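You operate a simulated robot arm through the tools that you are given. There is no shell and no other tool.

The job below is to be done with a simulated robot arm. You get a single attempt, and the scene is never put back.

TASK
Square the pile with the orange guide and the backstop, and lock both.
Fine: the main switch ends padlocked.

It is judged by the outcome, as a careful person would: the job done as asked, and still so three seconds after it is handed in. It fails if anything else is knocked over, pushed out of place, dropped, spilled or broken.

THE ROBOT
A 7-joint arm with a three-finger gripper, fixed in place. Base frame: the origin is on the floor under the middle of its stand, x ahead of it, y to its left, z up; the work surface is at about z = 0.88. Readings come in m, rad, newtons and seconds.
With the tool pointing down near the work surface it reaches from about 0.1 to 0.88 m from the base axis. Its first joint turns from -2.897 to 2.897 rad. Payload 2.94 kg.
The tool frame sits at the grasp point between the pads (the TCP): z along the fingers, y along the line on which they close. The tips reach 0.03 m beyond it. The gripper opens to 0.132 m; its body begins 0.107 m behind the TCP.
Orientation is that of the tool frame in the base frame, as [roll, pitch, yaw] about the fixed x, y, z axes, in that order (R = Rz(yaw) Ry(pitch) Rx(roll)). With the fingers straight down and closing along the base's y, the tool's x points along the base's -x, its y along +y and its z along -z.

THE INTERFACE
- The arm moves only by the tool apply_moves. Its arguments are lists of equal length, an entry for each row: "slide": the shift along the base's x, y, z in units of 40 mm (1.0 is 40 mm), a list of three; "rot": the turn, a rotation vector about the base's x, y, z in units of 5 degrees (1.0 is 5 degrees), a list of three; "jaw": the finger opening in m, from 0 to 0.132. In form: {"slide": [[x, y, z], ...], "rot": [[wx, wy, wz], ...], "jaw": [jaw, ...]}. A call has 1 to 20 rows; each row shifts and turns the commanded pose from where the row before left it. A call with a number of a shift or a turn outside -1 to 1 is refused whole. Each row takes 0.2 s and may step no farther than 0.05 m and 0.15 rad from the row before; otherwise, or with a gripper value out of range, the whole call is refused. A pose out of reach is approached as far as the arm can. The call stops where the force on the tool passes 40 N (or 10 N more than at its start, if that is more) or the arm is blocked; 0.2 s more then pass. The fingers move at their own pace (about 0.0374 m/s each) and stop on an object; they squeeze with about 21 N. The grip force told is the motor's: it shows also when the fingers shut on nothing. Time passes only in rows, and 0.2 s behind the last, so rows that do not move let the fingers close. It gives the time, the measured TCP pose, the force on the tool (base axes), the opening and the grip force at its end, in the units of the frame above (readings bear some noise), with the torque about the TCP (base axes, N m) and any sound that the robot's microphone picked up.
- Cameras (640 x 400 px; columns grow to the right, rows downward): "scene" is fixed at [0.3997, 0.5008, 1.6874]; the picture's right is [0.82, -0.58, 0.00], its down [-0.57, -0.80, -0.20] and it looks along [0.11, 0.16, -0.98] (base axes); focal length 214 px, centre (320, 200). "wrist" rides on the gripper at [0.072, 0.003, -0.144] in the tool frame; the picture's right is [-0.04, 1.00, 0.00], its down [-0.88, -0.04, -0.48] and it looks along [-0.47, -0.02, 0.88] (tool axes); focal length 256 px, centre (320, 200). There is no depth. A picture from a camera that has moved, and an enlarged one, comes with that camera's place and axes in the base frame and with its lens.
- grab_frame(camera): a new picture of that camera. It takes no simulated time.
- slide_trunk(by): moves the trunk up (or, below 0, down) by that many m; the arm rides with it, the base frame stays. It gives what a move gives, with no picture.
- zoom(camera, box): a new picture of the part [left, top, right, bottom] of that camera's present view, enlarged. It takes no simulated time.
- finish_job(): hands the job in; it is judged then, once.

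Places have to be worked out from the pictures, the camera data and where the tool is seen. Open the gripper and draw the arm clear of the work before you hand the job in, unless the task says otherwise.

The tools are called as a command line: name --argument value ..., lists and objects as JSON in quotes. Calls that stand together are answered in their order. apply_moves: Moves the arm, as the interface text tells. Its arguments: {"type":"object","properties":{"slide":{"type":"array","items":{"type":"array","items":{"type":"number"}}},"rot":{"type":"array","items":{"type":"array","items":{"type":"number"}}},"jaw":{"type":"array","items":{"type":"number"}}},"required":["slide","rot","jaw"]} The other tools are called the same way: slide_trunk (by) moves the trunk up or down; grab_frame (camera) takes a picture; zoom (camera, box) takes an enlarged picture of a part of a camera's view; finish_job () hands the job in.

At the start:

```text
time_s: 0.0
ee_pos: [0.5878, -0.0206, 1.3369]
tool_rot: [-3.141, -0.001, 3.141]
contact_force: [1.0, -0.4, -0.1]
moment: [0.01, 0.01, -0.01]
opening: 0.1316
finger_force: 0.1
trunk travel left (down, up): [-0.375, 0.165]
```

scene: 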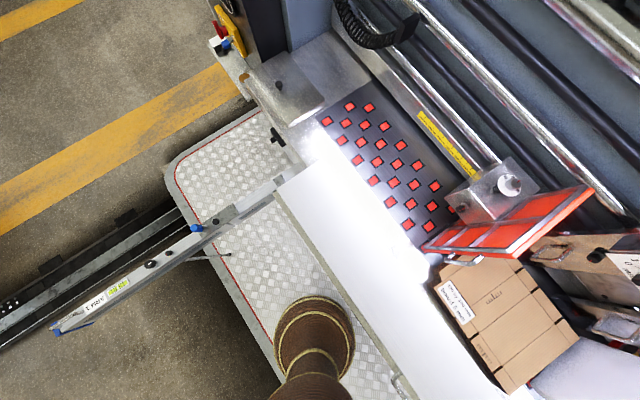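
wrist: 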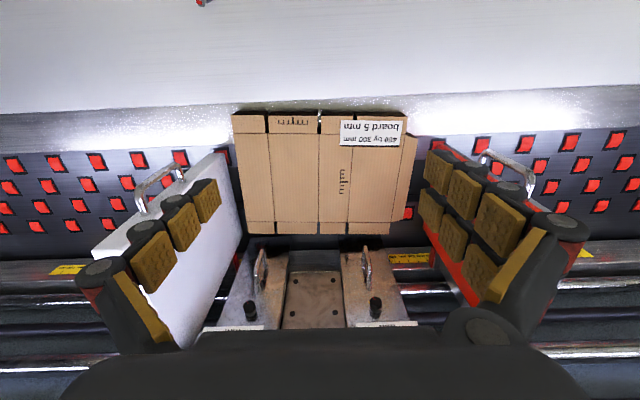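

I begin with closer looks at the scene before moving anything.

zoom --camera "scene" --box '[400, 160, 640, 400]'

zoom --camera "wrist" --box '[80, 80, 560, 380]'

zoom --camera "scene" --box '[180, 0, 340, 100]'

zoom --camera "scene" --box '[0, 160, 320, 360]'

```text
1.67 times, centred on (520, 280) of scene
camera zoom: at [0.3997, 0.5008, 1.6874], right [0.82, -0.58, 0.0], down [-0.57, -0.8, -0.2], along [0.11, 0.16, -0.98], focal length 358 px, centre (-13, 67)
```

zoom: 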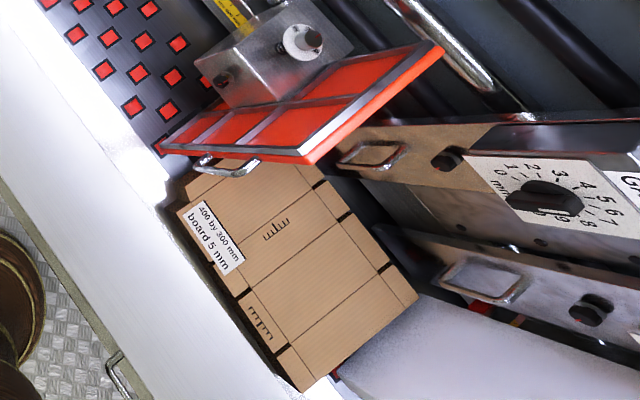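

```text
1.33 times, centred on (320, 230) of wrist
camera zoom: at [0.5142, -0.0151, 1.482], right [0.04, 1.0, 0.0], down [0.88, -0.04, 0.48], along [0.47, -0.02, -0.88], focal length 341 px, centre (320, 160)
```

zoom: 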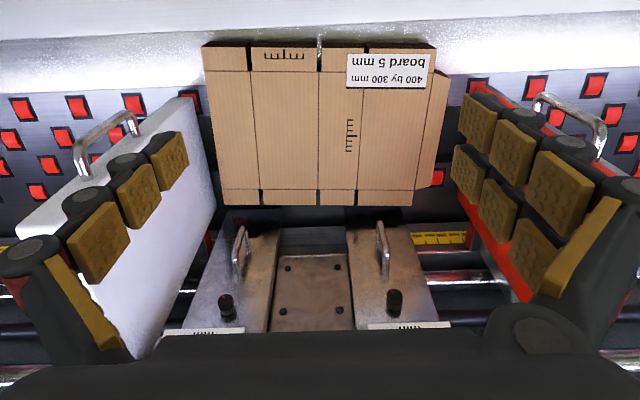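

```text
4.00 times, centred on (260, 50) of scene
camera zoom: at [0.3997, 0.5008, 1.6874], right [0.82, -0.58, 0.0], down [-0.57, -0.8, -0.2], along [0.11, 0.16, -0.98], focal length 858 px, centre (560, 800)
```

zoom: 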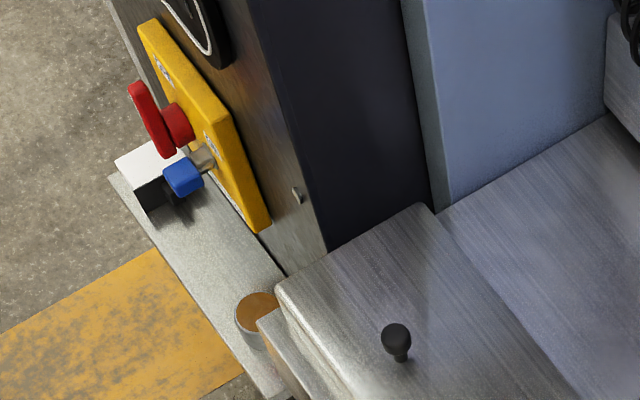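

```text
2.00 times, centred on (160, 260) of scene
camera zoom: at [0.3997, 0.5008, 1.6874], right [0.82, -0.58, 0.0], down [-0.57, -0.8, -0.2], along [0.11, 0.16, -0.98], focal length 429 px, centre (640, 80)
```

zoom: 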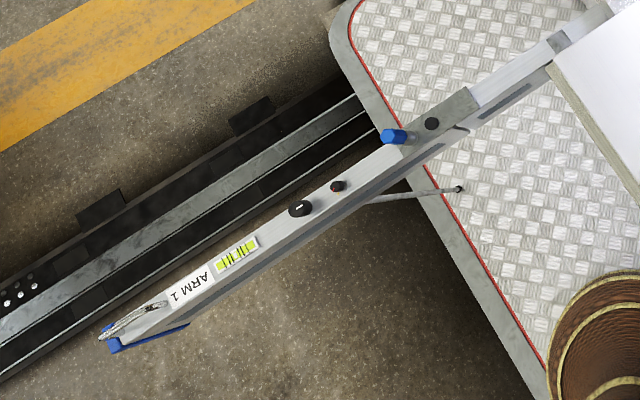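

The wrist view shows the pile between a white guide (robot's right) and the orange guide (robot's left), with backstop plates behind it at larger x. I back off and tilt the wrist camera forward for a better view of guide, backstop and their locks.

apply_moves --slide '[[-0.5, 0, 0.3], [-0.5, 0, 0.3], [-0.5, 0, 0.3], [-0.5, 0, 0.3], [-0.5, 0, 0.3], [0, 0, 0]]' --rot '[[0, -1, 0], [0, -1, 0], [0, -1, 0], [0, -1, 0], [0, 0, 0], [0, 0, 0]]' --jaw '[0.132, 0.132, 0.132, 0.132, 0.132, 0.132]'

grab_frame --camera "wrist"

grab_frame --camera "scene"

```text
time_s: 1.4
ee_pos: [0.4888, -0.02, 1.3951]
tool_rot: [-3.141, 0.349, -3.14]
contact_force: [-0.1, -0.4, -0.1]
moment: [0.01, -0.02, 0.0]
opening: 0.1319
finger_force: 0.0
trunk travel left (down, up): [-0.375, 0.165]
```

```text
taken
camera wrist: at [0.3701, -0.0155, 1.507], right [0.04, 1.0, 0.01], down [0.66, -0.04, 0.75], along [0.75, -0.02, -0.66], focal length 256 px, centre (320, 200)
```

wrist: 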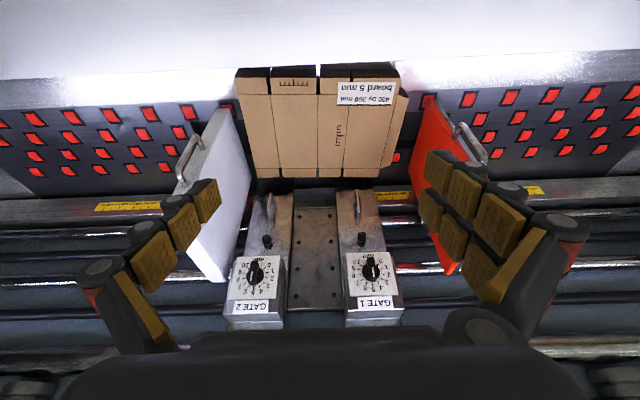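

```text
taken
```

scene: 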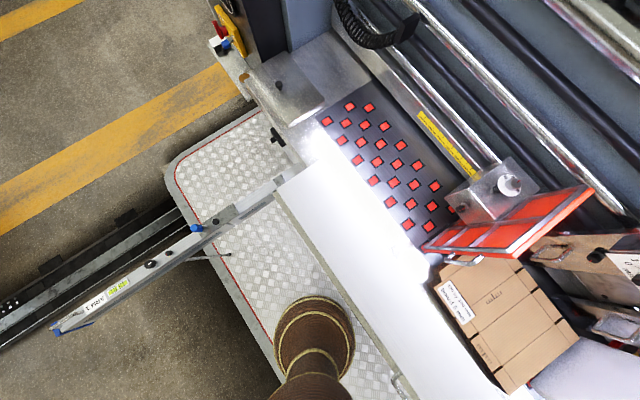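

The far plates are labelled GATE 1 and GATE 2 with thickness dials, so those are the feed gates at the front of the pile; the backstop is likely on the near side or the side arm. I tilt back to look at the near side and left.

apply_moves --slide '[[0.3, 0, 0.5], [0.3, 0, 0.5], [0.3, 0, 0.5], [0.3, 0, 0.5], [0, 0, 0], [0, 0, 0], [0, 0, 0], [0, 0, 0], [0, 0, 0]]' --rot '[[0, 1, 0], [0, 1, 0], [0, 1, 0], [0, 1, 0], [0, 1, 0], [0, 1, 0], [0, 1, 0], [0, 1, 0], [0, 0, 0]]' --jaw '[0.132, 0.132, 0.132, 0.132, 0.132, 0.132, 0.132, 0.132, 0.132]'

grab_frame --camera "wrist"

grab_frame --camera "scene"

```text
time_s: 3.4
ee_pos: [0.5342, -0.0186, 1.4775]
tool_rot: [3.141, -0.349, 3.14]
contact_force: [0.3, 1.1, 0.8]
moment: [-0.04, -0.01, 0.04]
opening: 0.1319
finger_force: 0.1
trunk travel left (down, up): [-0.375, 0.165]
```

```text
taken
camera wrist: at [0.5151, -0.0148, 1.6388], right [0.04, 1.0, -0.01], down [0.99, -0.04, 0.15], along [0.15, -0.02, -0.99], focal length 256 px, centre (320, 200)
```

wrist: 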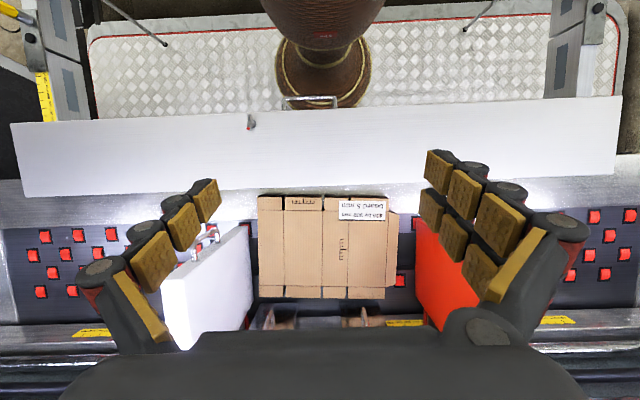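

```text
taken
```

scene: 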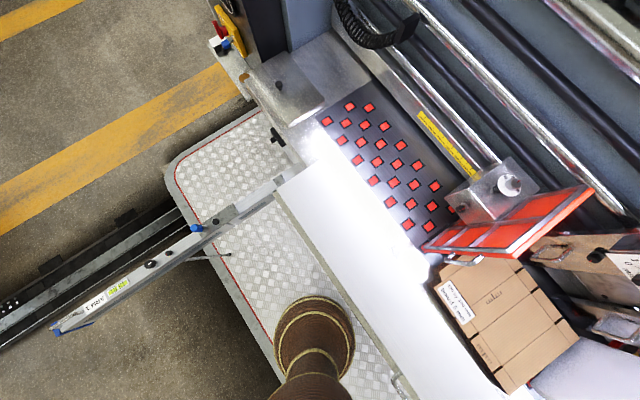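

The near side has a wide white bar with a handle riding on two arms (ARM 1 left, another right) – that is probably the backstop. I zoom in on its handle, the small red part, and both arms.

zoom --camera "wrist" --box '[200, 70, 400, 220]'

zoom --camera "wrist" --box '[0, 0, 200, 140]'

zoom --camera "wrist" --box '[440, 0, 640, 140]'

zoom --camera "wrist" --box '[140, 180, 480, 340]'

zoom --camera "scene" --box '[170, 120, 330, 280]'

zoom --camera "scene" --box '[420, 120, 620, 280]'

```text
2.67 times, centred on (300, 145) of wrist
camera zoom: at [0.5151, -0.0148, 1.6388], right [0.04, 1.0, -0.01], down [0.99, -0.04, 0.15], along [0.15, -0.02, -0.99], focal length 683 px, centre (373, 347)
```

zoom: 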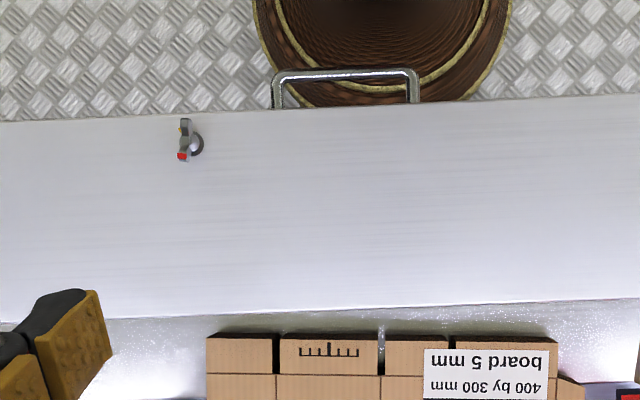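

```text
2.86 times, centred on (100, 70) of wrist
camera zoom: at [0.5151, -0.0148, 1.6388], right [0.04, 1.0, -0.01], down [0.99, -0.04, 0.15], along [0.15, -0.02, -0.99], focal length 731 px, centre (949, 571)
```

zoom: 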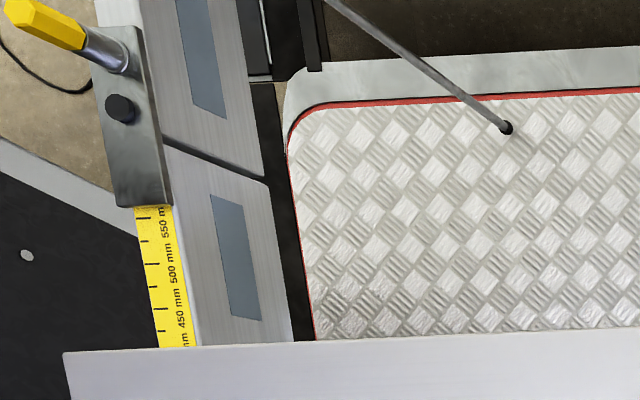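

```text
2.86 times, centred on (540, 70) of wrist
camera zoom: at [0.5151, -0.0148, 1.6388], right [0.04, 1.0, -0.01], down [0.99, -0.04, 0.15], along [0.15, -0.02, -0.99], focal length 731 px, centre (-309, 571)
```

zoom: 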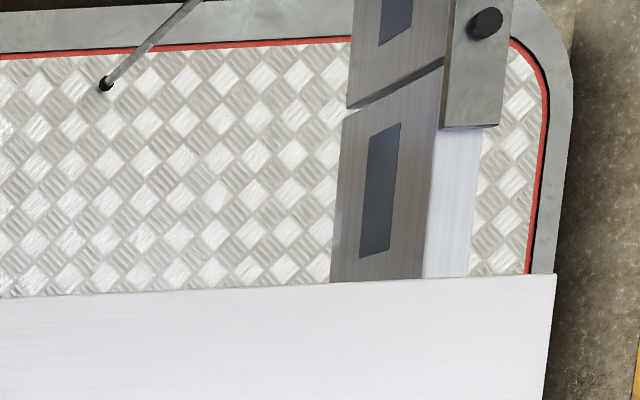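

```text
1.88 times, centred on (310, 260) of wrist
camera zoom: at [0.5151, -0.0148, 1.6388], right [0.04, 1.0, -0.01], down [0.99, -0.04, 0.15], along [0.15, -0.02, -0.99], focal length 482 px, centre (339, 87)
```

zoom: 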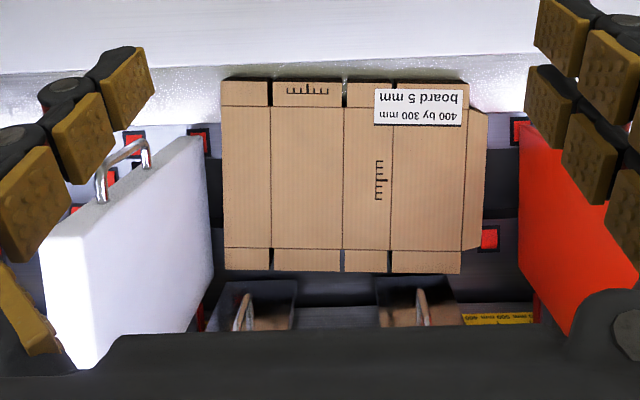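

```text
2.50 times, centred on (250, 200) of scene
camera zoom: at [0.3997, 0.5008, 1.6874], right [0.82, -0.58, 0.0], down [-0.57, -0.8, -0.2], along [0.11, 0.16, -0.98], focal length 536 px, centre (495, 200)
```

zoom: 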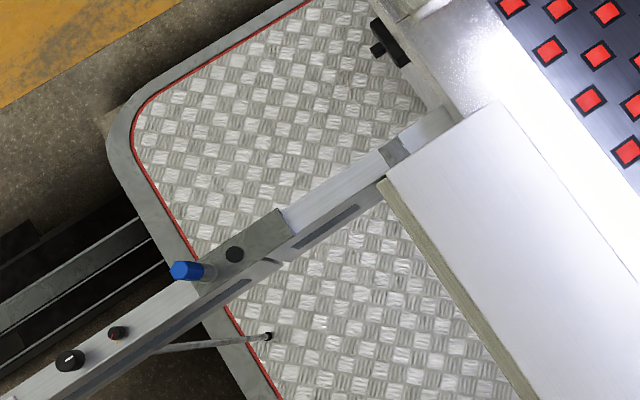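

```text
2.50 times, centred on (520, 200) of scene
camera zoom: at [0.3997, 0.5008, 1.6874], right [0.82, -0.58, 0.0], down [-0.57, -0.8, -0.2], along [0.11, 0.16, -0.98], focal length 536 px, centre (-180, 200)
```

zoom: 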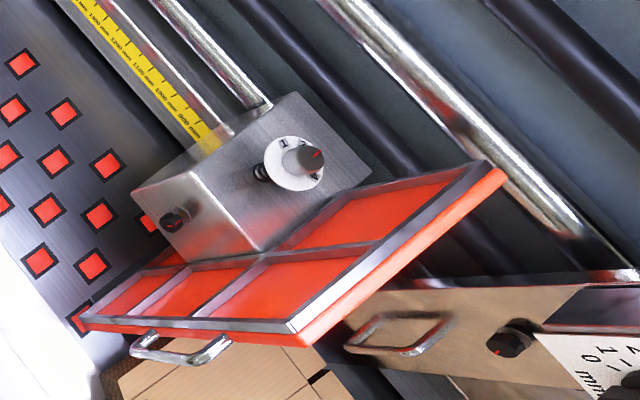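

The orange guide sits on a carriage with a knob over a white dial; I zoom in harder on that and on the small lever on the white bar.

zoom --camera "scene" --box '[470, 150, 550, 210]'

zoom --camera "scene" --box '[420, 180, 520, 280]'

zoom --camera "wrist" --box '[230, 80, 350, 140]'

zoom --camera "scene" --box '[360, 340, 440, 400]'

zoom --camera "scene" --box '[205, 0, 265, 60]'

```text
6.67 times, centred on (510, 180) of scene
camera zoom: at [0.3997, 0.5008, 1.6874], right [0.82, -0.58, 0.0], down [-0.57, -0.8, -0.2], along [0.11, 0.16, -0.98], focal length 1430 px, centre (-947, 333)
```

zoom: 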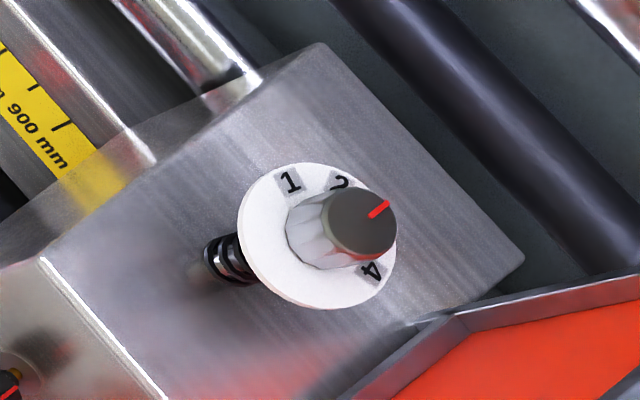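

```text
4.00 times, centred on (470, 230) of scene
camera zoom: at [0.3997, 0.5008, 1.6874], right [0.82, -0.58, 0.0], down [-0.57, -0.8, -0.2], along [0.11, 0.16, -0.98], focal length 858 px, centre (-280, 80)
```

zoom: 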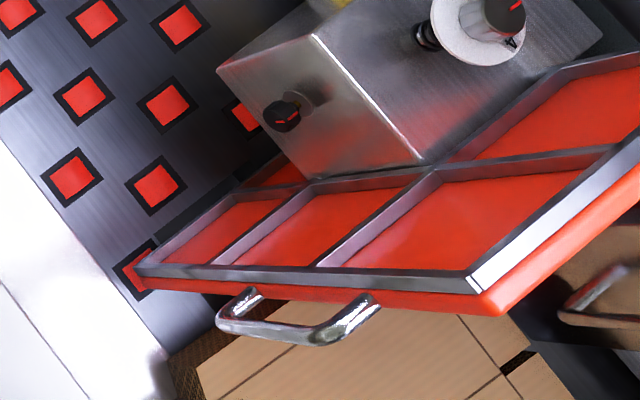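

```text
5.33 times, centred on (290, 110) of wrist
camera zoom: at [0.5151, -0.0148, 1.6388], right [0.04, 1.0, -0.01], down [0.99, -0.04, 0.15], along [0.15, -0.02, -0.99], focal length 1365 px, centre (480, 680)
```

zoom: 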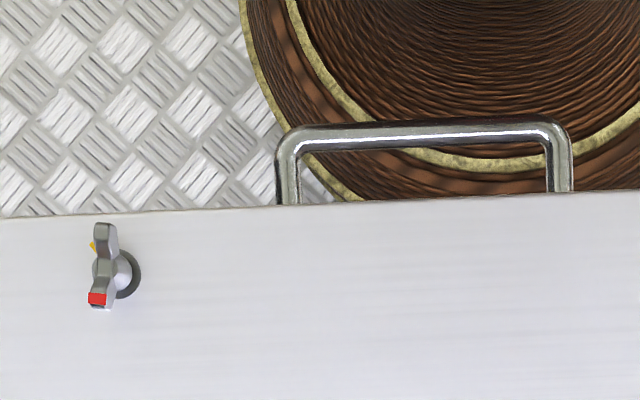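

```text
6.67 times, centred on (400, 370) of scene
camera zoom: at [0.3997, 0.5008, 1.6874], right [0.82, -0.58, 0.0], down [-0.57, -0.8, -0.2], along [0.11, 0.16, -0.98], focal length 1430 px, centre (-213, -933)
```

zoom: 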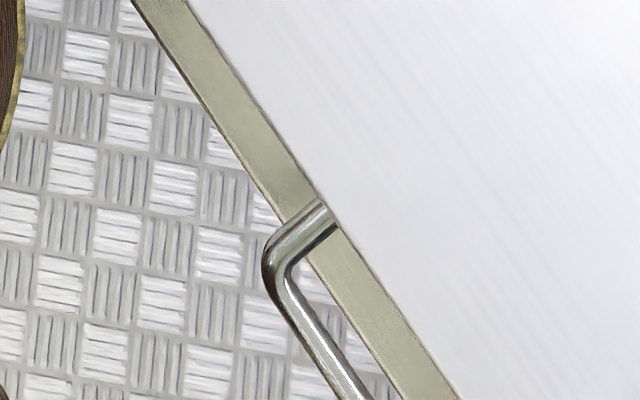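

```text
6.67 times, centred on (235, 30) of scene
camera zoom: at [0.3997, 0.5008, 1.6874], right [0.82, -0.58, 0.0], down [-0.57, -0.8, -0.2], along [0.11, 0.16, -0.98], focal length 1430 px, centre (887, 1333)
```

zoom: 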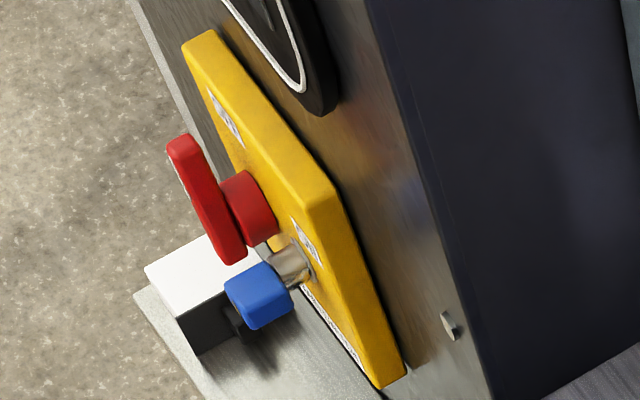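

The orange guide is tall (I estimate x 0.69–0.91, y≈0.28, top z≈1.26) with a carriage on its outer side. I go over it to the left side to look at its carriage and knobs from outside, keeping high.

apply_moves --slide '[[0, 0.9, 0], [0, 0.9, 0], [0, 0.9, 0], [0, 0.9, 0], [0, 0.9, 0], [0, 0.9, 0], [0, 0.9, 0], [0, 0.9, 0], [0, 0.9, 0], [0, 0.9, 0], [0, 0.9, 0], [0, 0.9, 0], [0, 0.9, -0.5], [0, 0.9, -0.5], [0, 0.9, -0.5], [0, 0, 0]]' --rot '[[0, -1, 0], [0, -1, 0], [0, -1, 0], [0, -1, 0], [0, -1, 0], [0, -1, 0], [0, -1, 0], [0, -1, 0], [0, 0, -1], [0, 0, -1], [0, 0, -1], [0, 0, -1], [0, 0, -1], [0, 0, -1], [0, 0, -1], [0, 0, 0]]' --jaw '[0.132, 0.132, 0.132, 0.132, 0.132, 0.132, 0.132, 0.132, 0.132, 0.132, 0.132, 0.132, 0.132, 0.132, 0.132, 0.132]'

grab_frame --camera "wrist"

```text
time_s: 6.8
ee_pos: [0.5351, 0.519, 1.4177]
tool_rot: [3.139, 0.349, 2.529]
contact_force: [-0.4, -0.6, -0.5]
moment: [0.04, -0.03, 0.01]
opening: 0.1318
finger_force: 0.0
trunk travel left (down, up): [-0.375, 0.165]
```

```text
taken
camera wrist: at [0.4401, 0.5897, 1.5299], right [0.61, 0.79, 0.02], down [0.52, -0.41, 0.75], along [0.6, -0.45, -0.66], focal length 256 px, centre (320, 200)
```

wrist: 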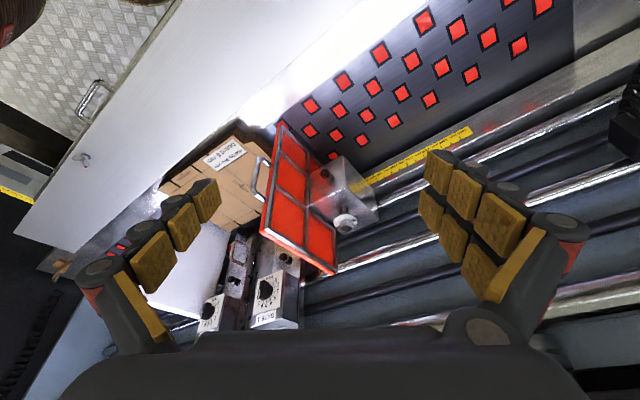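

zoom --camera "wrist" --box '[220, 100, 420, 290]'

zoom --camera "wrist" --box '[290, 150, 390, 240]'

zoom --camera "wrist" --box '[60, 60, 160, 180]'

```text
2.11 times, centred on (320, 195) of wrist
camera zoom: at [0.4401, 0.5897, 1.5299], right [0.61, 0.79, 0.02], down [0.52, -0.41, 0.75], along [0.6, -0.45, -0.66], focal length 539 px, centre (320, 210)
```

zoom: 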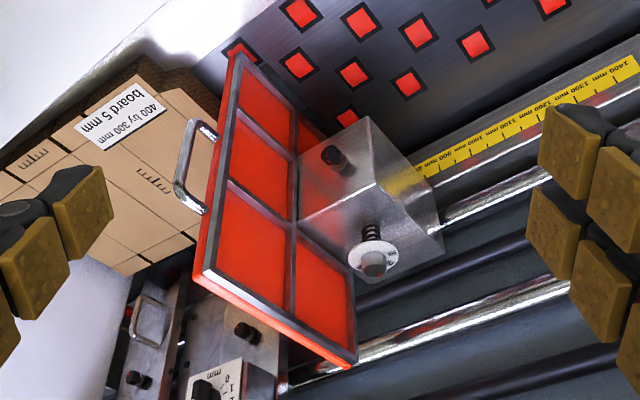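

```text
4.44 times, centred on (340, 195) of wrist
camera zoom: at [0.4401, 0.5897, 1.5299], right [0.61, 0.79, 0.02], down [0.52, -0.41, 0.75], along [0.6, -0.45, -0.66], focal length 1138 px, centre (231, 222)
```

zoom: 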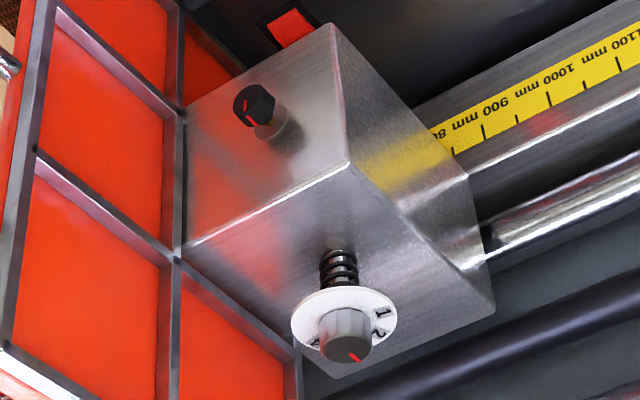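

```text
3.33 times, centred on (110, 120) of wrist
camera zoom: at [0.4401, 0.5897, 1.5299], right [0.61, 0.79, 0.02], down [0.52, -0.41, 0.75], along [0.6, -0.45, -0.66], focal length 853 px, centre (1020, 467)
```

zoom: 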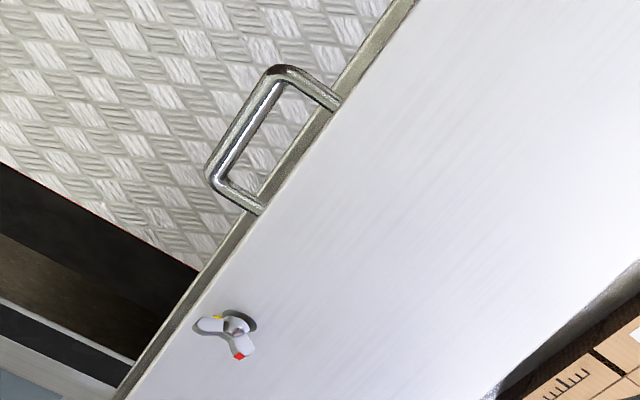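

I zoom further on the carriage's front knob, the top dial, and the gates' knobs for comparison.

zoom --camera "wrist" --box '[338, 164, 358, 184]'

zoom --camera "wrist" --box '[345, 200, 385, 240]'

zoom --camera "wrist" --box '[190, 220, 310, 330]'

zoom --camera "wrist" --box '[72, 145, 102, 170]'

```text
16.00 times, centred on (348, 174) of wrist
camera zoom: at [0.4401, 0.5897, 1.5299], right [0.61, 0.79, 0.02], down [0.52, -0.41, 0.75], along [0.6, -0.45, -0.66], focal length 4096 px, centre (-128, 616)
```

zoom: 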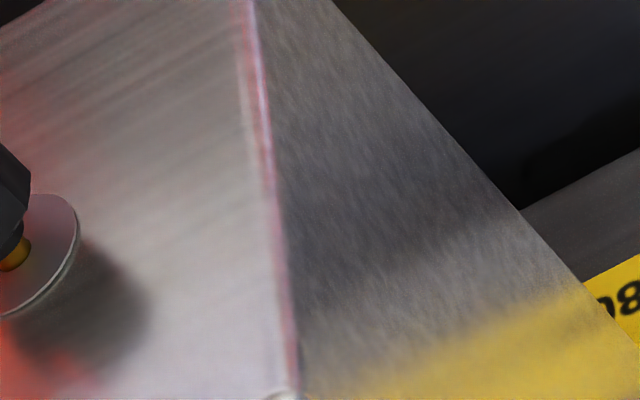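

```text
10.00 times, centred on (365, 220) of wrist
camera zoom: at [0.4401, 0.5897, 1.5299], right [0.61, 0.79, 0.02], down [0.52, -0.41, 0.75], along [0.6, -0.45, -0.66], focal length 2560 px, centre (-130, 0)
```

zoom: 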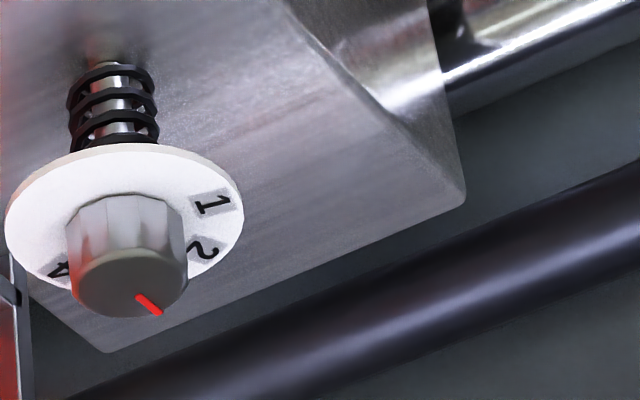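

```text
3.64 times, centred on (250, 275) of wrist
camera zoom: at [0.4401, 0.5897, 1.5299], right [0.61, 0.79, 0.02], down [0.52, -0.41, 0.75], along [0.6, -0.45, -0.66], focal length 931 px, centre (574, -73)
```

zoom: 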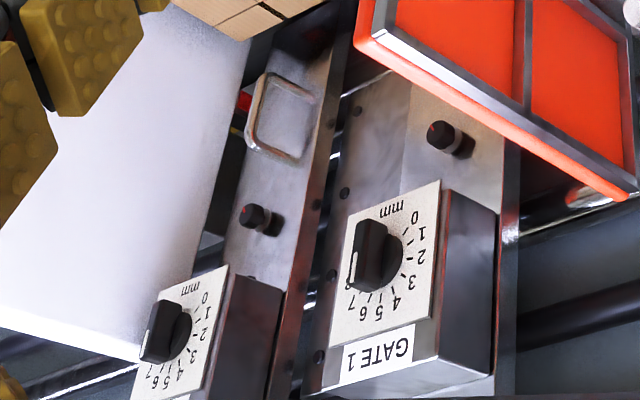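

```text
16.00 times, centred on (87, 158) of wrist
camera zoom: at [0.4401, 0.5897, 1.5299], right [0.61, 0.79, 0.02], down [0.52, -0.41, 0.75], along [0.6, -0.45, -0.66], focal length 4096 px, centre (4048, 880)
```

zoom: 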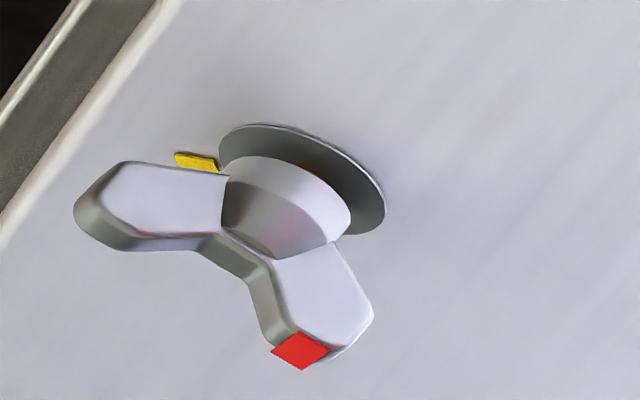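

The backstop has a wing knob with a red tip and a yellow mark on the plate. I aim the zoom properly at the carriage's front knob and gates' knobs.

zoom --camera "wrist" --box '[312, 162, 342, 186]'

zoom --camera "wrist" --box '[270, 245, 310, 270]'

zoom --camera "wrist" --box '[225, 120, 345, 280]'

```text
16.00 times, centred on (327, 174) of wrist
camera zoom: at [0.4401, 0.5897, 1.5299], right [0.61, 0.79, 0.02], down [0.52, -0.41, 0.75], along [0.6, -0.45, -0.66], focal length 4096 px, centre (208, 616)
```

zoom: 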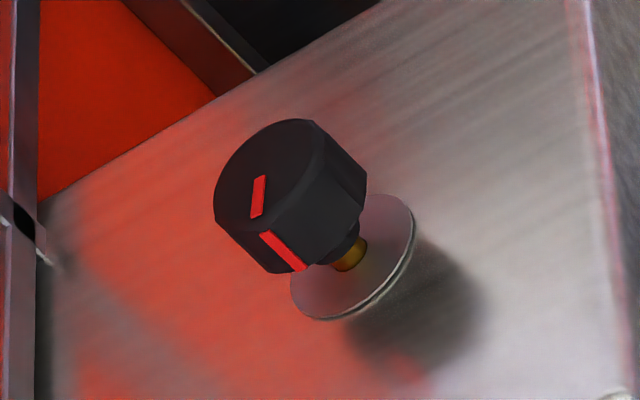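

```text
16.00 times, centred on (290, 258) of wrist
camera zoom: at [0.4401, 0.5897, 1.5299], right [0.61, 0.79, 0.02], down [0.52, -0.41, 0.75], along [0.6, -0.45, -0.66], focal length 4096 px, centre (800, -720)
```

zoom: 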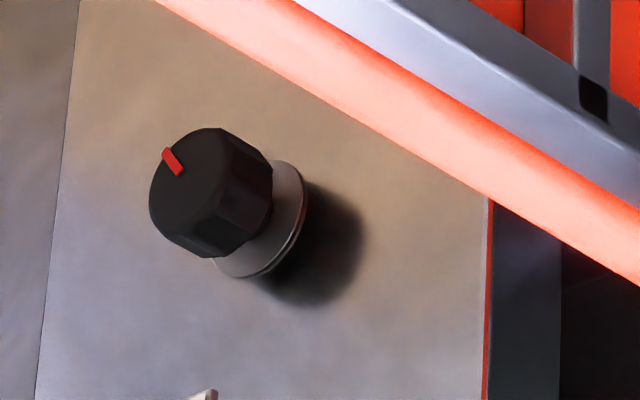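

```text
2.50 times, centred on (285, 200) of wrist
camera zoom: at [0.4401, 0.5897, 1.5299], right [0.61, 0.79, 0.02], down [0.52, -0.41, 0.75], along [0.6, -0.45, -0.66], focal length 640 px, centre (408, 200)
```

zoom: 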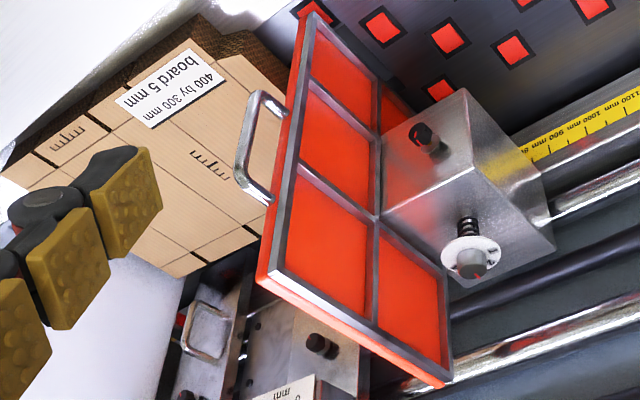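

The carriage's front knob shows a brass stem gap (unscrewed = unlocked), while the gate knobs sit on their washers. I go to the right side, staying high, to see how the white guide's carriage looks and the pile's fit.

apply_moves --slide '[[0, -0.95, 0.3], [0, -0.95, 0.3], [0, -0.95, 0.3], [0, -0.95, 0.3], [0, -0.95, 0.3], [0, -0.95, 0], [0, -0.95, 0], [0, -0.95, 0], [0, -0.95, 0], [0, -0.95, 0], [0, -0.95, 0], [0, -0.95, 0], [0, -0.95, 0], [0, -0.95, 0]]' --rot '[[0, 0, 1], [0, 0, 1], [0, 0, 1], [0, 0, 1], [0, 0, 1], [0, 0, 1], [0, 0, 1], [0, 0, 0], [0, 0, 0], [0, 0, 0], [0, 0, 0], [0, 0, 0], [0, 0, 0], [0, 0, 0]]' --jaw '[0.132, 0.132, 0.132, 0.132, 0.132, 0.132, 0.132, 0.132, 0.132, 0.132, 0.132, 0.132, 0.132, 0.132]'

apply_moves --slide '[[0, -0.95, 0], [0, -0.95, 0], [0, -0.95, 0], [0, -0.95, 0], [0, -0.95, 0], [0, -0.95, 0], [0, -0.95, 0], [0, -0.95, 0], [0, -0.95, 0], [0, -0.95, 0], [0, -0.95, 0], [0, -0.95, 0], [0, -0.95, 0], [0, 0, 0]]' --rot '[[0, 0, 1], [0, 0, 1], [0, 0, 1], [0, 0, 1], [0, 0, 1], [0, 0, 1], [0, 0, 1], [0, 0, 1], [0, 0, 1], [0, 0, 0], [0, 0, 0], [0, 0, 0], [0, 0, 0], [0, 0, 0]]' --jaw '[0.132, 0.132, 0.132, 0.132, 0.132, 0.132, 0.132, 0.132, 0.132, 0.132, 0.132, 0.132, 0.132, 0.132]'

grab_frame --camera "wrist"

```text
time_s: 9.8
ee_pos: [0.5365, -0.0131, 1.4757]
tool_rot: [-3.141, 0.348, 3.142]
contact_force: [-0.4, -0.7, 0.6]
moment: [0.02, 0.04, 0.06]
opening: 0.132
finger_force: 0.0
trunk travel left (down, up): [-0.375, 0.165]
```

```text
time_s: 12.8
ee_pos: [0.5334, -0.5054, 1.4786]
tool_rot: [3.142, 0.347, -2.356]
contact_force: [-0.2, 0.9, -0.4]
moment: [-0.05, -0.01, -0.03]
opening: 0.132
finger_force: 0.1
trunk travel left (down, up): [-0.375, 0.165]
```

```text
taken
camera wrist: at [0.448, -0.5834, 1.5906], right [-0.68, 0.74, 0.01], down [0.49, 0.44, 0.75], along [0.54, 0.51, -0.66], focal length 256 px, centre (320, 200)
```

wrist: 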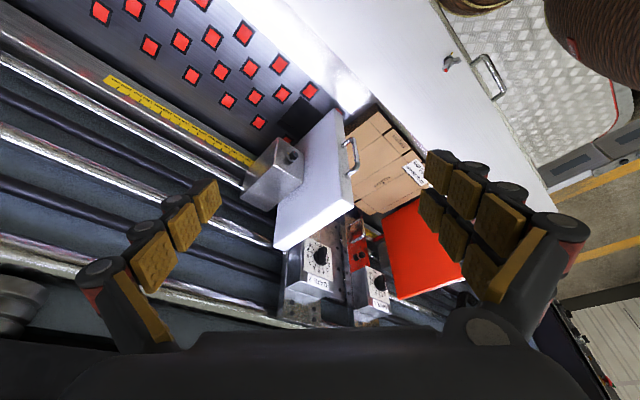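

zoom --camera "wrist" --box '[270, 135, 310, 175]'

zoom --camera "wrist" --box '[300, 90, 460, 260]'

zoom --camera "wrist" --box '[430, 45, 470, 75]'

```text
10.00 times, centred on (290, 155) of wrist
camera zoom: at [0.448, -0.5834, 1.5906], right [-0.68, 0.74, 0.01], down [0.49, 0.44, 0.75], along [0.54, 0.51, -0.66], focal length 2560 px, centre (620, 650)
```

zoom: 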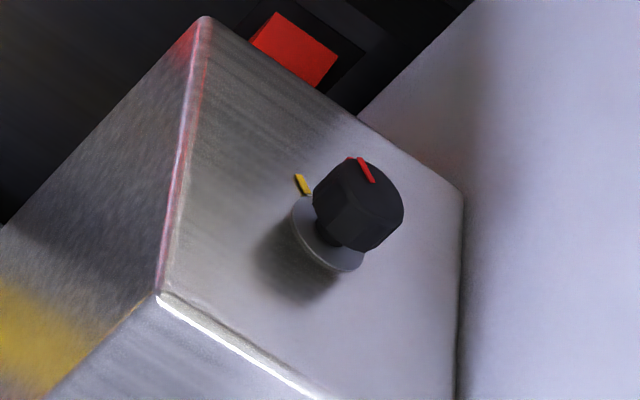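

```text
2.35 times, centred on (380, 175) of wrist
camera zoom: at [0.448, -0.5834, 1.5906], right [-0.68, 0.74, 0.01], down [0.49, 0.44, 0.75], along [0.54, 0.51, -0.66], focal length 602 px, centre (179, 259)
```

zoom: 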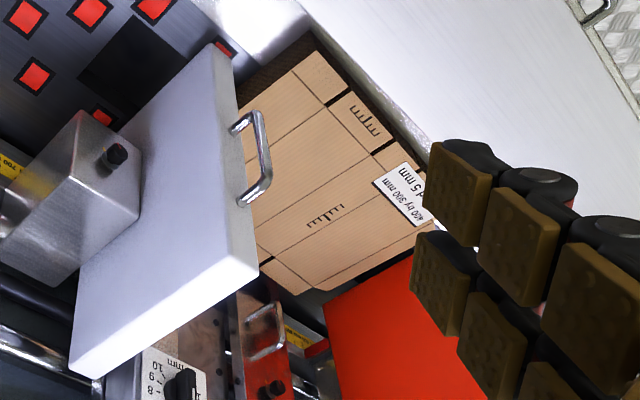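

```text
13.33 times, centred on (450, 60) of wrist
camera zoom: at [0.448, -0.5834, 1.5906], right [-0.68, 0.74, 0.01], down [0.49, 0.44, 0.75], along [0.54, 0.51, -0.66], focal length 3413 px, centre (-1413, 2067)
```

zoom: 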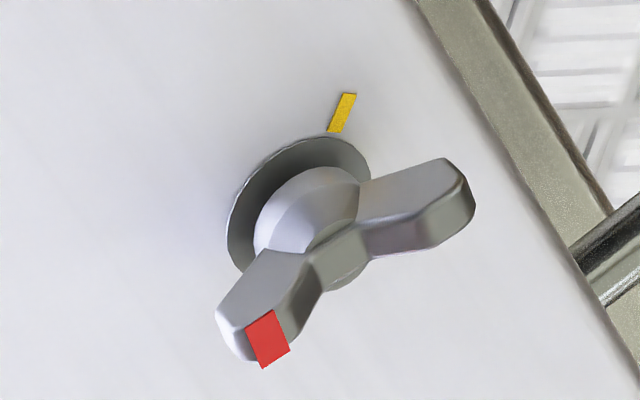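

The white guide's knob is seated with its red mark facing a yellow index mark, i.e. locked – so red-to-yellow is the lock sign; the backstop's wing knob has its red tip well away from its yellow mark (unlocked). Now I return to the middle-left with the tool vertical to look at the orange guide's handle from above.

apply_moves --slide '[[0, 0.92, 0], [0, 0.92, 0], [0, 0.92, 0], [0, 0.92, 0], [0, 0.92, 0], [0, 0.92, 0], [0, 0.92, 0], [0, 0.92, 0], [0, 0.92, 0], [0, 0.92, 0], [0, 0.92, 0], [0, 0.92, 0], [0, 0.92, 0], [0, 0.92, 0], [0, 0.92, 0], [0, 0.92, 0], [0, 0.92, 0], [0, 0.92, 0], [0, 0.92, 0], [0, 0, 0]]' --rot '[[0, 0, -1], [0, 0, -1], [0, 0, -1], [0, 0, -1], [0, 0, -1], [0, 0, -1], [0, 0, -1], [0, 0, -1], [0, 0, -1], [0, 1, 0], [0, 1, 0], [0, 1, 0], [0, 1, 0], [0, 0, 0], [0, 0, 0], [0, 0, 0], [0, 0, 0], [0, 0, 0], [0, 0, 0], [0, 0, 0]]' --jaw '[0.132, 0.132, 0.132, 0.132, 0.132, 0.132, 0.132, 0.132, 0.132, 0.132, 0.132, 0.132, 0.132, 0.132, 0.132, 0.132, 0.132, 0.132, 0.132, 0.132]'

grab_frame --camera "wrist"

grab_frame --camera "scene"

```text
time_s: 17.0
ee_pos: [0.5364, 0.1915, 1.4758]
tool_rot: [-3.141, 0.001, -3.141]
contact_force: [-0.2, 0.1, 0.1]
moment: [0.01, -0.01, -0.02]
opening: 0.1321
finger_force: 0.0
trunk travel left (down, up): [-0.375, 0.165]
```

```text
taken
camera wrist: at [0.4627, 0.1964, 1.6213], right [0.04, 1.0, 0.0], down [0.88, -0.04, 0.48], along [0.48, -0.02, -0.88], focal length 256 px, centre (320, 200)
```

wrist: 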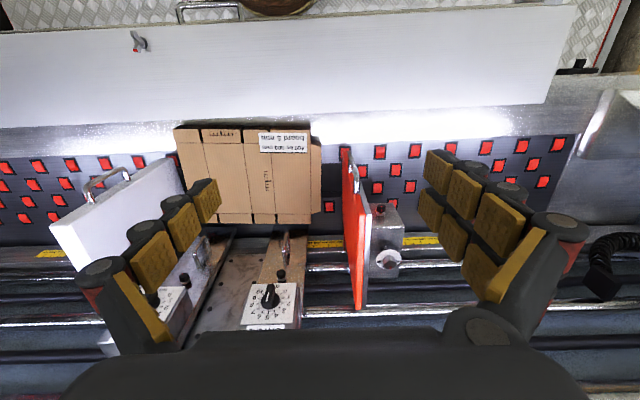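

```text
taken
```

scene: 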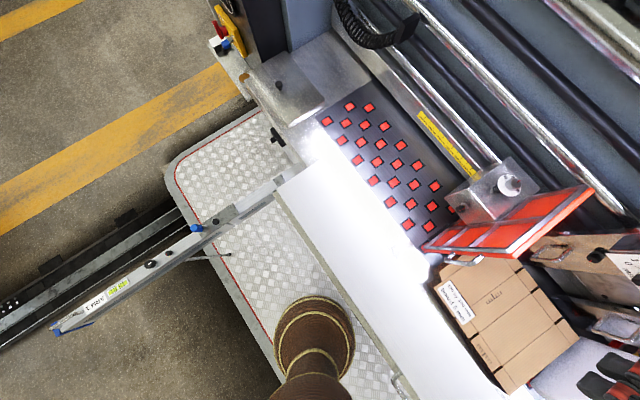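

zoom --camera "wrist" --box '[150, 110, 450, 310]'

zoom --camera "wrist" --box '[330, 140, 430, 220]'

zoom --camera "wrist" --box '[110, 0, 270, 100]'

zoom --camera "wrist" --box '[160, 110, 340, 240]'

```text
2.00 times, centred on (300, 210) of wrist
camera zoom: at [0.4627, 0.1964, 1.6213], right [0.04, 1.0, 0.0], down [0.88, -0.04, 0.48], along [0.48, -0.02, -0.88], focal length 512 px, centre (360, 180)
```

zoom: 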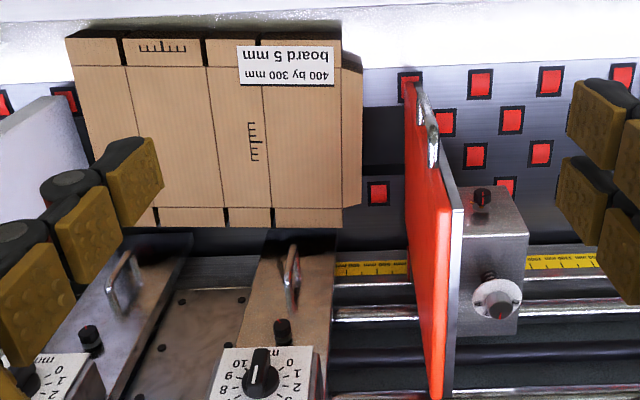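

```text
5.00 times, centred on (380, 180) of wrist
camera zoom: at [0.4627, 0.1964, 1.6213], right [0.04, 1.0, 0.0], down [0.88, -0.04, 0.48], along [0.48, -0.02, -0.88], focal length 1280 px, centre (20, 300)
```

zoom: 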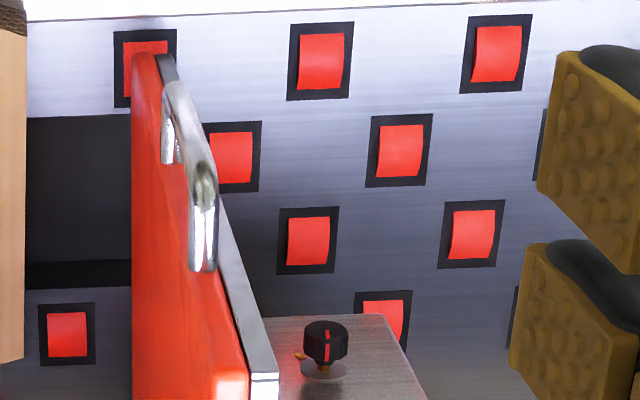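

```text
4.00 times, centred on (190, 50) of wrist
camera zoom: at [0.4627, 0.1964, 1.6213], right [0.04, 1.0, 0.0], down [0.88, -0.04, 0.48], along [0.48, -0.02, -0.88], focal length 1024 px, centre (840, 800)
```

zoom: 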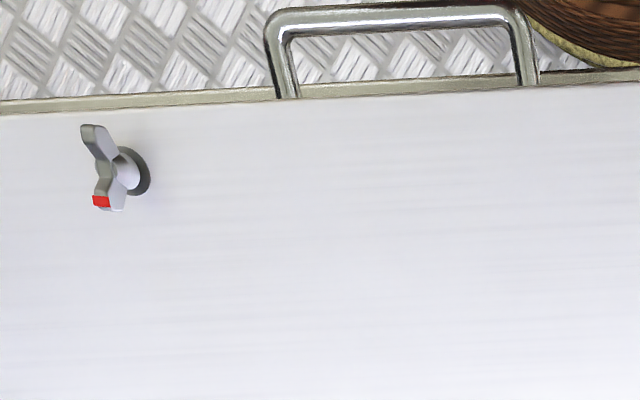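

```text
3.08 times, centred on (250, 175) of wrist
camera zoom: at [0.4627, 0.1964, 1.6213], right [0.04, 1.0, 0.0], down [0.88, -0.04, 0.48], along [0.48, -0.02, -0.88], focal length 788 px, centre (535, 277)
```

zoom: 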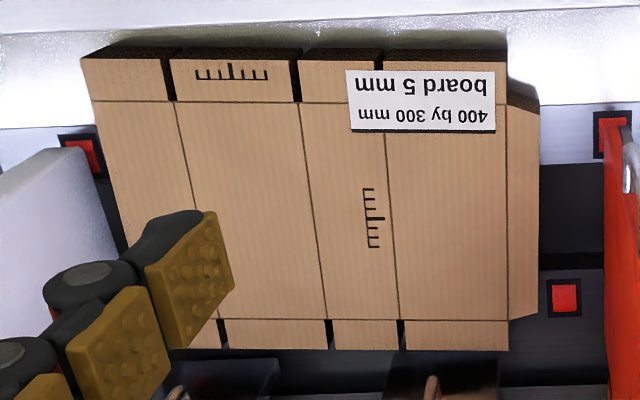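

The yellow index on the orange carriage sits lower-right of its knob (as on the white one), while the red line points up, so it needs roughly 135° clockwise after the guide is set. I place the guide's handle bar at about (0.655, 0.26, 1.08–1.18) and now turn the tool horizontal (pointing +x) at a safe height.

apply_moves --slide '[[-0.1, 0.1, 0], [-0.1, 0.1, 0], [-0.1, 0.1, 0], [-0.1, 0.1, 0], [-0.1, 0.1, 0], [-0.1, 0.1, 0], [-0.1, 0.1, 0], [-0.1, 0.1, 0], [-0.1, 0.1, 0], [-0.1, 0.1, 0], [-0.1, 0.1, 0], [-0.1, 0.1, 0], [-0.1, 0.1, 0], [-0.1, 0.1, 0], [-0.1, 0.1, 0], [-0.1, 0.1, 0], [0, 0, 0], [0, 0, 0], [0, 0, 0]]' --rot '[[0, -1, 0], [0, -1, 0], [0, -1, 0], [0, -1, 0], [0, -1, 0], [0, -1, 0], [0, -1, 0], [0, -1, 0], [0, -1, 0], [0, -1, 0], [0, -1, 0], [0, -1, 0], [0, -1, 0], [0, -1, 0], [0, -1, 0], [0, -1, 0], [0, -1, 0], [0, -1, 0], [0, 0, 0]]' --jaw '[0.132, 0.132, 0.132, 0.132, 0.132, 0.132, 0.132, 0.132, 0.132, 0.132, 0.132, 0.132, 0.132, 0.132, 0.132, 0.132, 0.132, 0.132, 0.132]'

grab_frame --camera "wrist"

grab_frame --camera "scene"

```text
time_s: 21.0
ee_pos: [0.4708, 0.2574, 1.4783]
tool_rot: [0.278, 1.569, 0.277]
contact_force: [0.4, 0.0, 0.8]
moment: [0.0, -0.02, 0.02]
opening: 0.132
finger_force: 0.1
trunk travel left (down, up): [-0.375, 0.165]
```

```text
taken
camera wrist: at [0.3267, 0.262, 1.4067], right [0.0, 1.0, 0.04], down [-0.48, -0.04, 0.88], along [0.88, -0.02, 0.48], focal length 256 px, centre (320, 200)
```

wrist: 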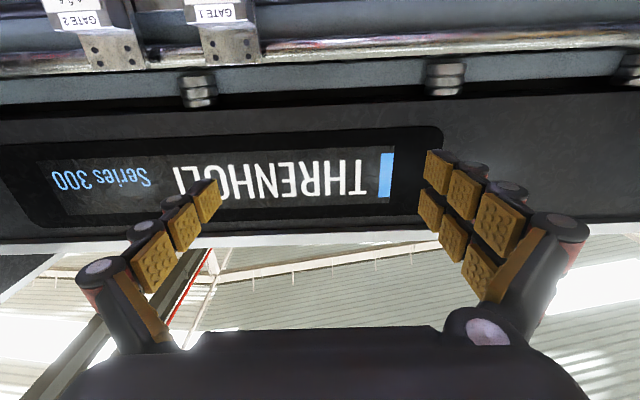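

```text
taken
```

scene: 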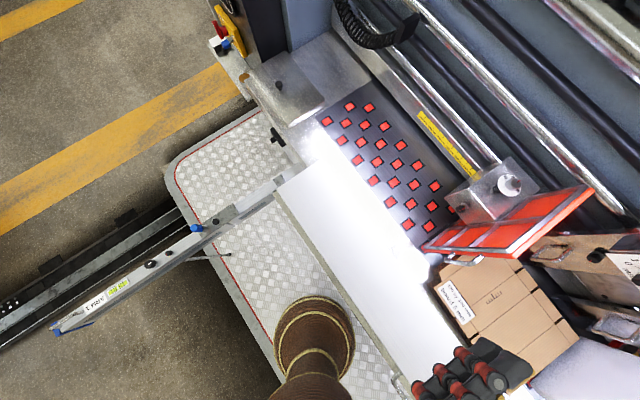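

The tool is now horizontal with no contact. I test how far the wrist can roll about the tool axis, clockwise first, in free air, since the knob will need it.

apply_moves --slide '[[0, 0, 0], [0, 0, 0], [0, 0, 0], [0, 0, 0], [0, 0, 0], [0, 0, 0], [0, 0, 0], [0, 0, 0], [0, 0, 0], [0, 0, 0], [0, 0, 0], [0, 0, 0], [0, 0, 0], [0, 0, 0], [0, 0, 0], [0, 0, 0], [0, 0, 0], [0, 0, 0], [0, 0, 0]]' --rot '[[1, 0, 0], [1, 0, 0], [1, 0, 0], [1, 0, 0], [1, 0, 0], [1, 0, 0], [1, 0, 0], [1, 0, 0], [1, 0, 0], [1, 0, 0], [1, 0, 0], [1, 0, 0], [1, 0, 0], [1, 0, 0], [1, 0, 0], [1, 0, 0], [1, 0, 0], [1, 0, 0], [0, 0, 0]]' --jaw '[0.132, 0.132, 0.132, 0.132, 0.132, 0.132, 0.132, 0.132, 0.132, 0.132, 0.132, 0.132, 0.132, 0.132, 0.132, 0.132, 0.132, 0.132, 0.132]'

grab_frame --camera "wrist"

```text
time_s: 25.0
ee_pos: [0.4482, 0.2261, 1.6184]
tool_rot: [1.592, 0.012, 1.574]
contact_force: [0.1, -0.2, 0.2]
moment: [0.0, -0.03, 0.0]
opening: 0.132
finger_force: 0.0
out of reach, approached as far as the arm can: row 13, 14, 15, 16, 17, 18
trunk travel left (down, up): [-0.375, 0.165]
```

```text
taken
camera wrist: at [0.3031, 0.2993, 1.6252], right [0.02, -0.03, 1.0], down [-0.47, -0.88, -0.02], along [0.88, -0.47, -0.03], focal length 256 px, centre (320, 200)
```

wrist: 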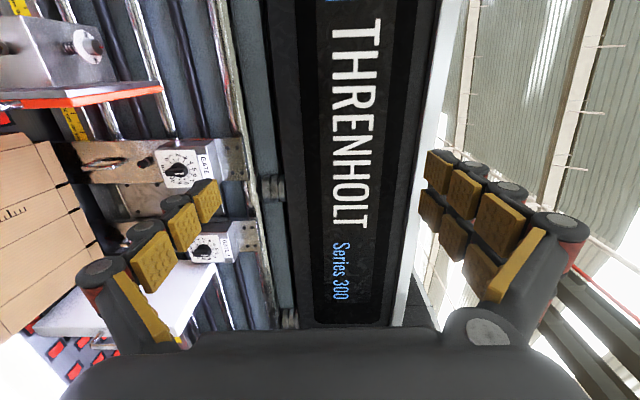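

The clockwise limit is about +60° from this roll; I rotate back and onward counter-clockwise to find out that side's range (and to bring the camera above the hand).

apply_moves --slide '[[0, 0, 0], [0, 0, 0], [0, 0, 0], [0, 0, 0], [0, 0, 0], [0, 0, 0], [0, 0, 0], [0, 0, 0], [0, 0, 0], [0, 0, 0], [0, 0, 0], [0, 0, 0], [0, 0, 0], [0, 0, 0], [0, 0, 0], [0, 0, 0], [0, 0, 0], [0, 0, 0], [0, 0, 0]]' --rot '[[-1, 0, 0], [-1, 0, 0], [-1, 0, 0], [-1, 0, 0], [-1, 0, 0], [-1, 0, 0], [-1, 0, 0], [-1, 0, 0], [-1, 0, 0], [-1, 0, 0], [-1, 0, 0], [-1, 0, 0], [-1, 0, 0], [-1, 0, 0], [-1, 0, 0], [-1, 0, 0], [-1, 0, 0], [-1, 0, 0], [0, 0, 0]]' --jaw '[0.132, 0.132, 0.132, 0.132, 0.132, 0.132, 0.132, 0.132, 0.132, 0.132, 0.132, 0.132, 0.132, 0.132, 0.132, 0.132, 0.132, 0.132, 0.132]'

apply_moves --slide '[[0, 0, 0], [0, 0, 0], [0, 0, 0], [0, 0, 0], [0, 0, 0], [0, 0, 0], [0, 0, 0], [0, 0, 0], [0, 0, 0], [0, 0, 0], [0, 0, 0], [0, 0, 0], [0, 0, 0], [0, 0, 0], [0, 0, 0], [0, 0, 0], [0, 0, 0], [0, 0, 0], [0, 0, 0]]' --rot '[[-1, 0, 0], [-1, 0, 0], [-1, 0, 0], [-1, 0, 0], [-1, 0, 0], [-1, 0, 0], [-1, 0, 0], [-1, 0, 0], [-1, 0, 0], [-1, 0, 0], [-1, 0, 0], [-1, 0, 0], [-1, 0, 0], [-1, 0, 0], [-1, 0, 0], [-1, 0, 0], [-1, 0, 0], [-1, 0, 0], [0, 0, 0]]' --jaw '[0.132, 0.132, 0.132, 0.132, 0.132, 0.132, 0.132, 0.132, 0.132, 0.132, 0.132, 0.132, 0.132, 0.132, 0.132, 0.132, 0.132, 0.132, 0.132]'

grab_frame --camera "wrist"

```text
time_s: 29.0
ee_pos: [0.4476, 0.2252, 1.6193]
tool_rot: [-1.435, 1.57, -1.435]
contact_force: [-0.2, 1.0, 0.3]
moment: [0.01, -0.02, 0.0]
opening: 0.132
finger_force: 0.1
trunk travel left (down, up): [-0.375, 0.165]
```

```text
time_s: 33.0
ee_pos: [0.4475, 0.2264, 1.6186]
tool_rot: [-1.572, -0.002, -1.57]
contact_force: [0.2, -0.3, -0.1]
moment: [0.0, -0.01, -0.03]
opening: 0.132
finger_force: 0.0
trunk travel left (down, up): [-0.375, 0.165]
```

```text
taken
camera wrist: at [0.3029, 0.1553, 1.617], right [0.0, 0.04, -1.0], down [-0.48, 0.88, 0.04], along [0.88, 0.48, 0.02], focal length 256 px, centre (320, 200)
```

wrist: 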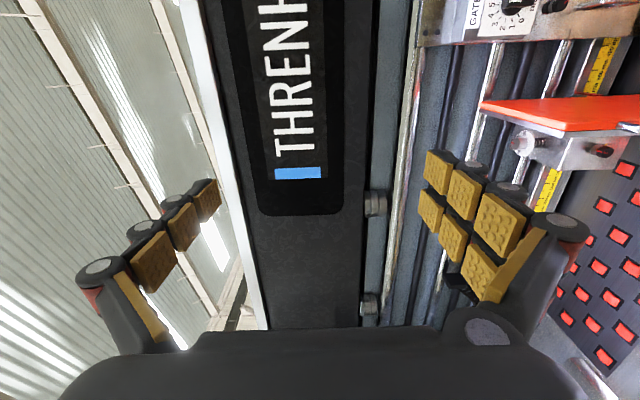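

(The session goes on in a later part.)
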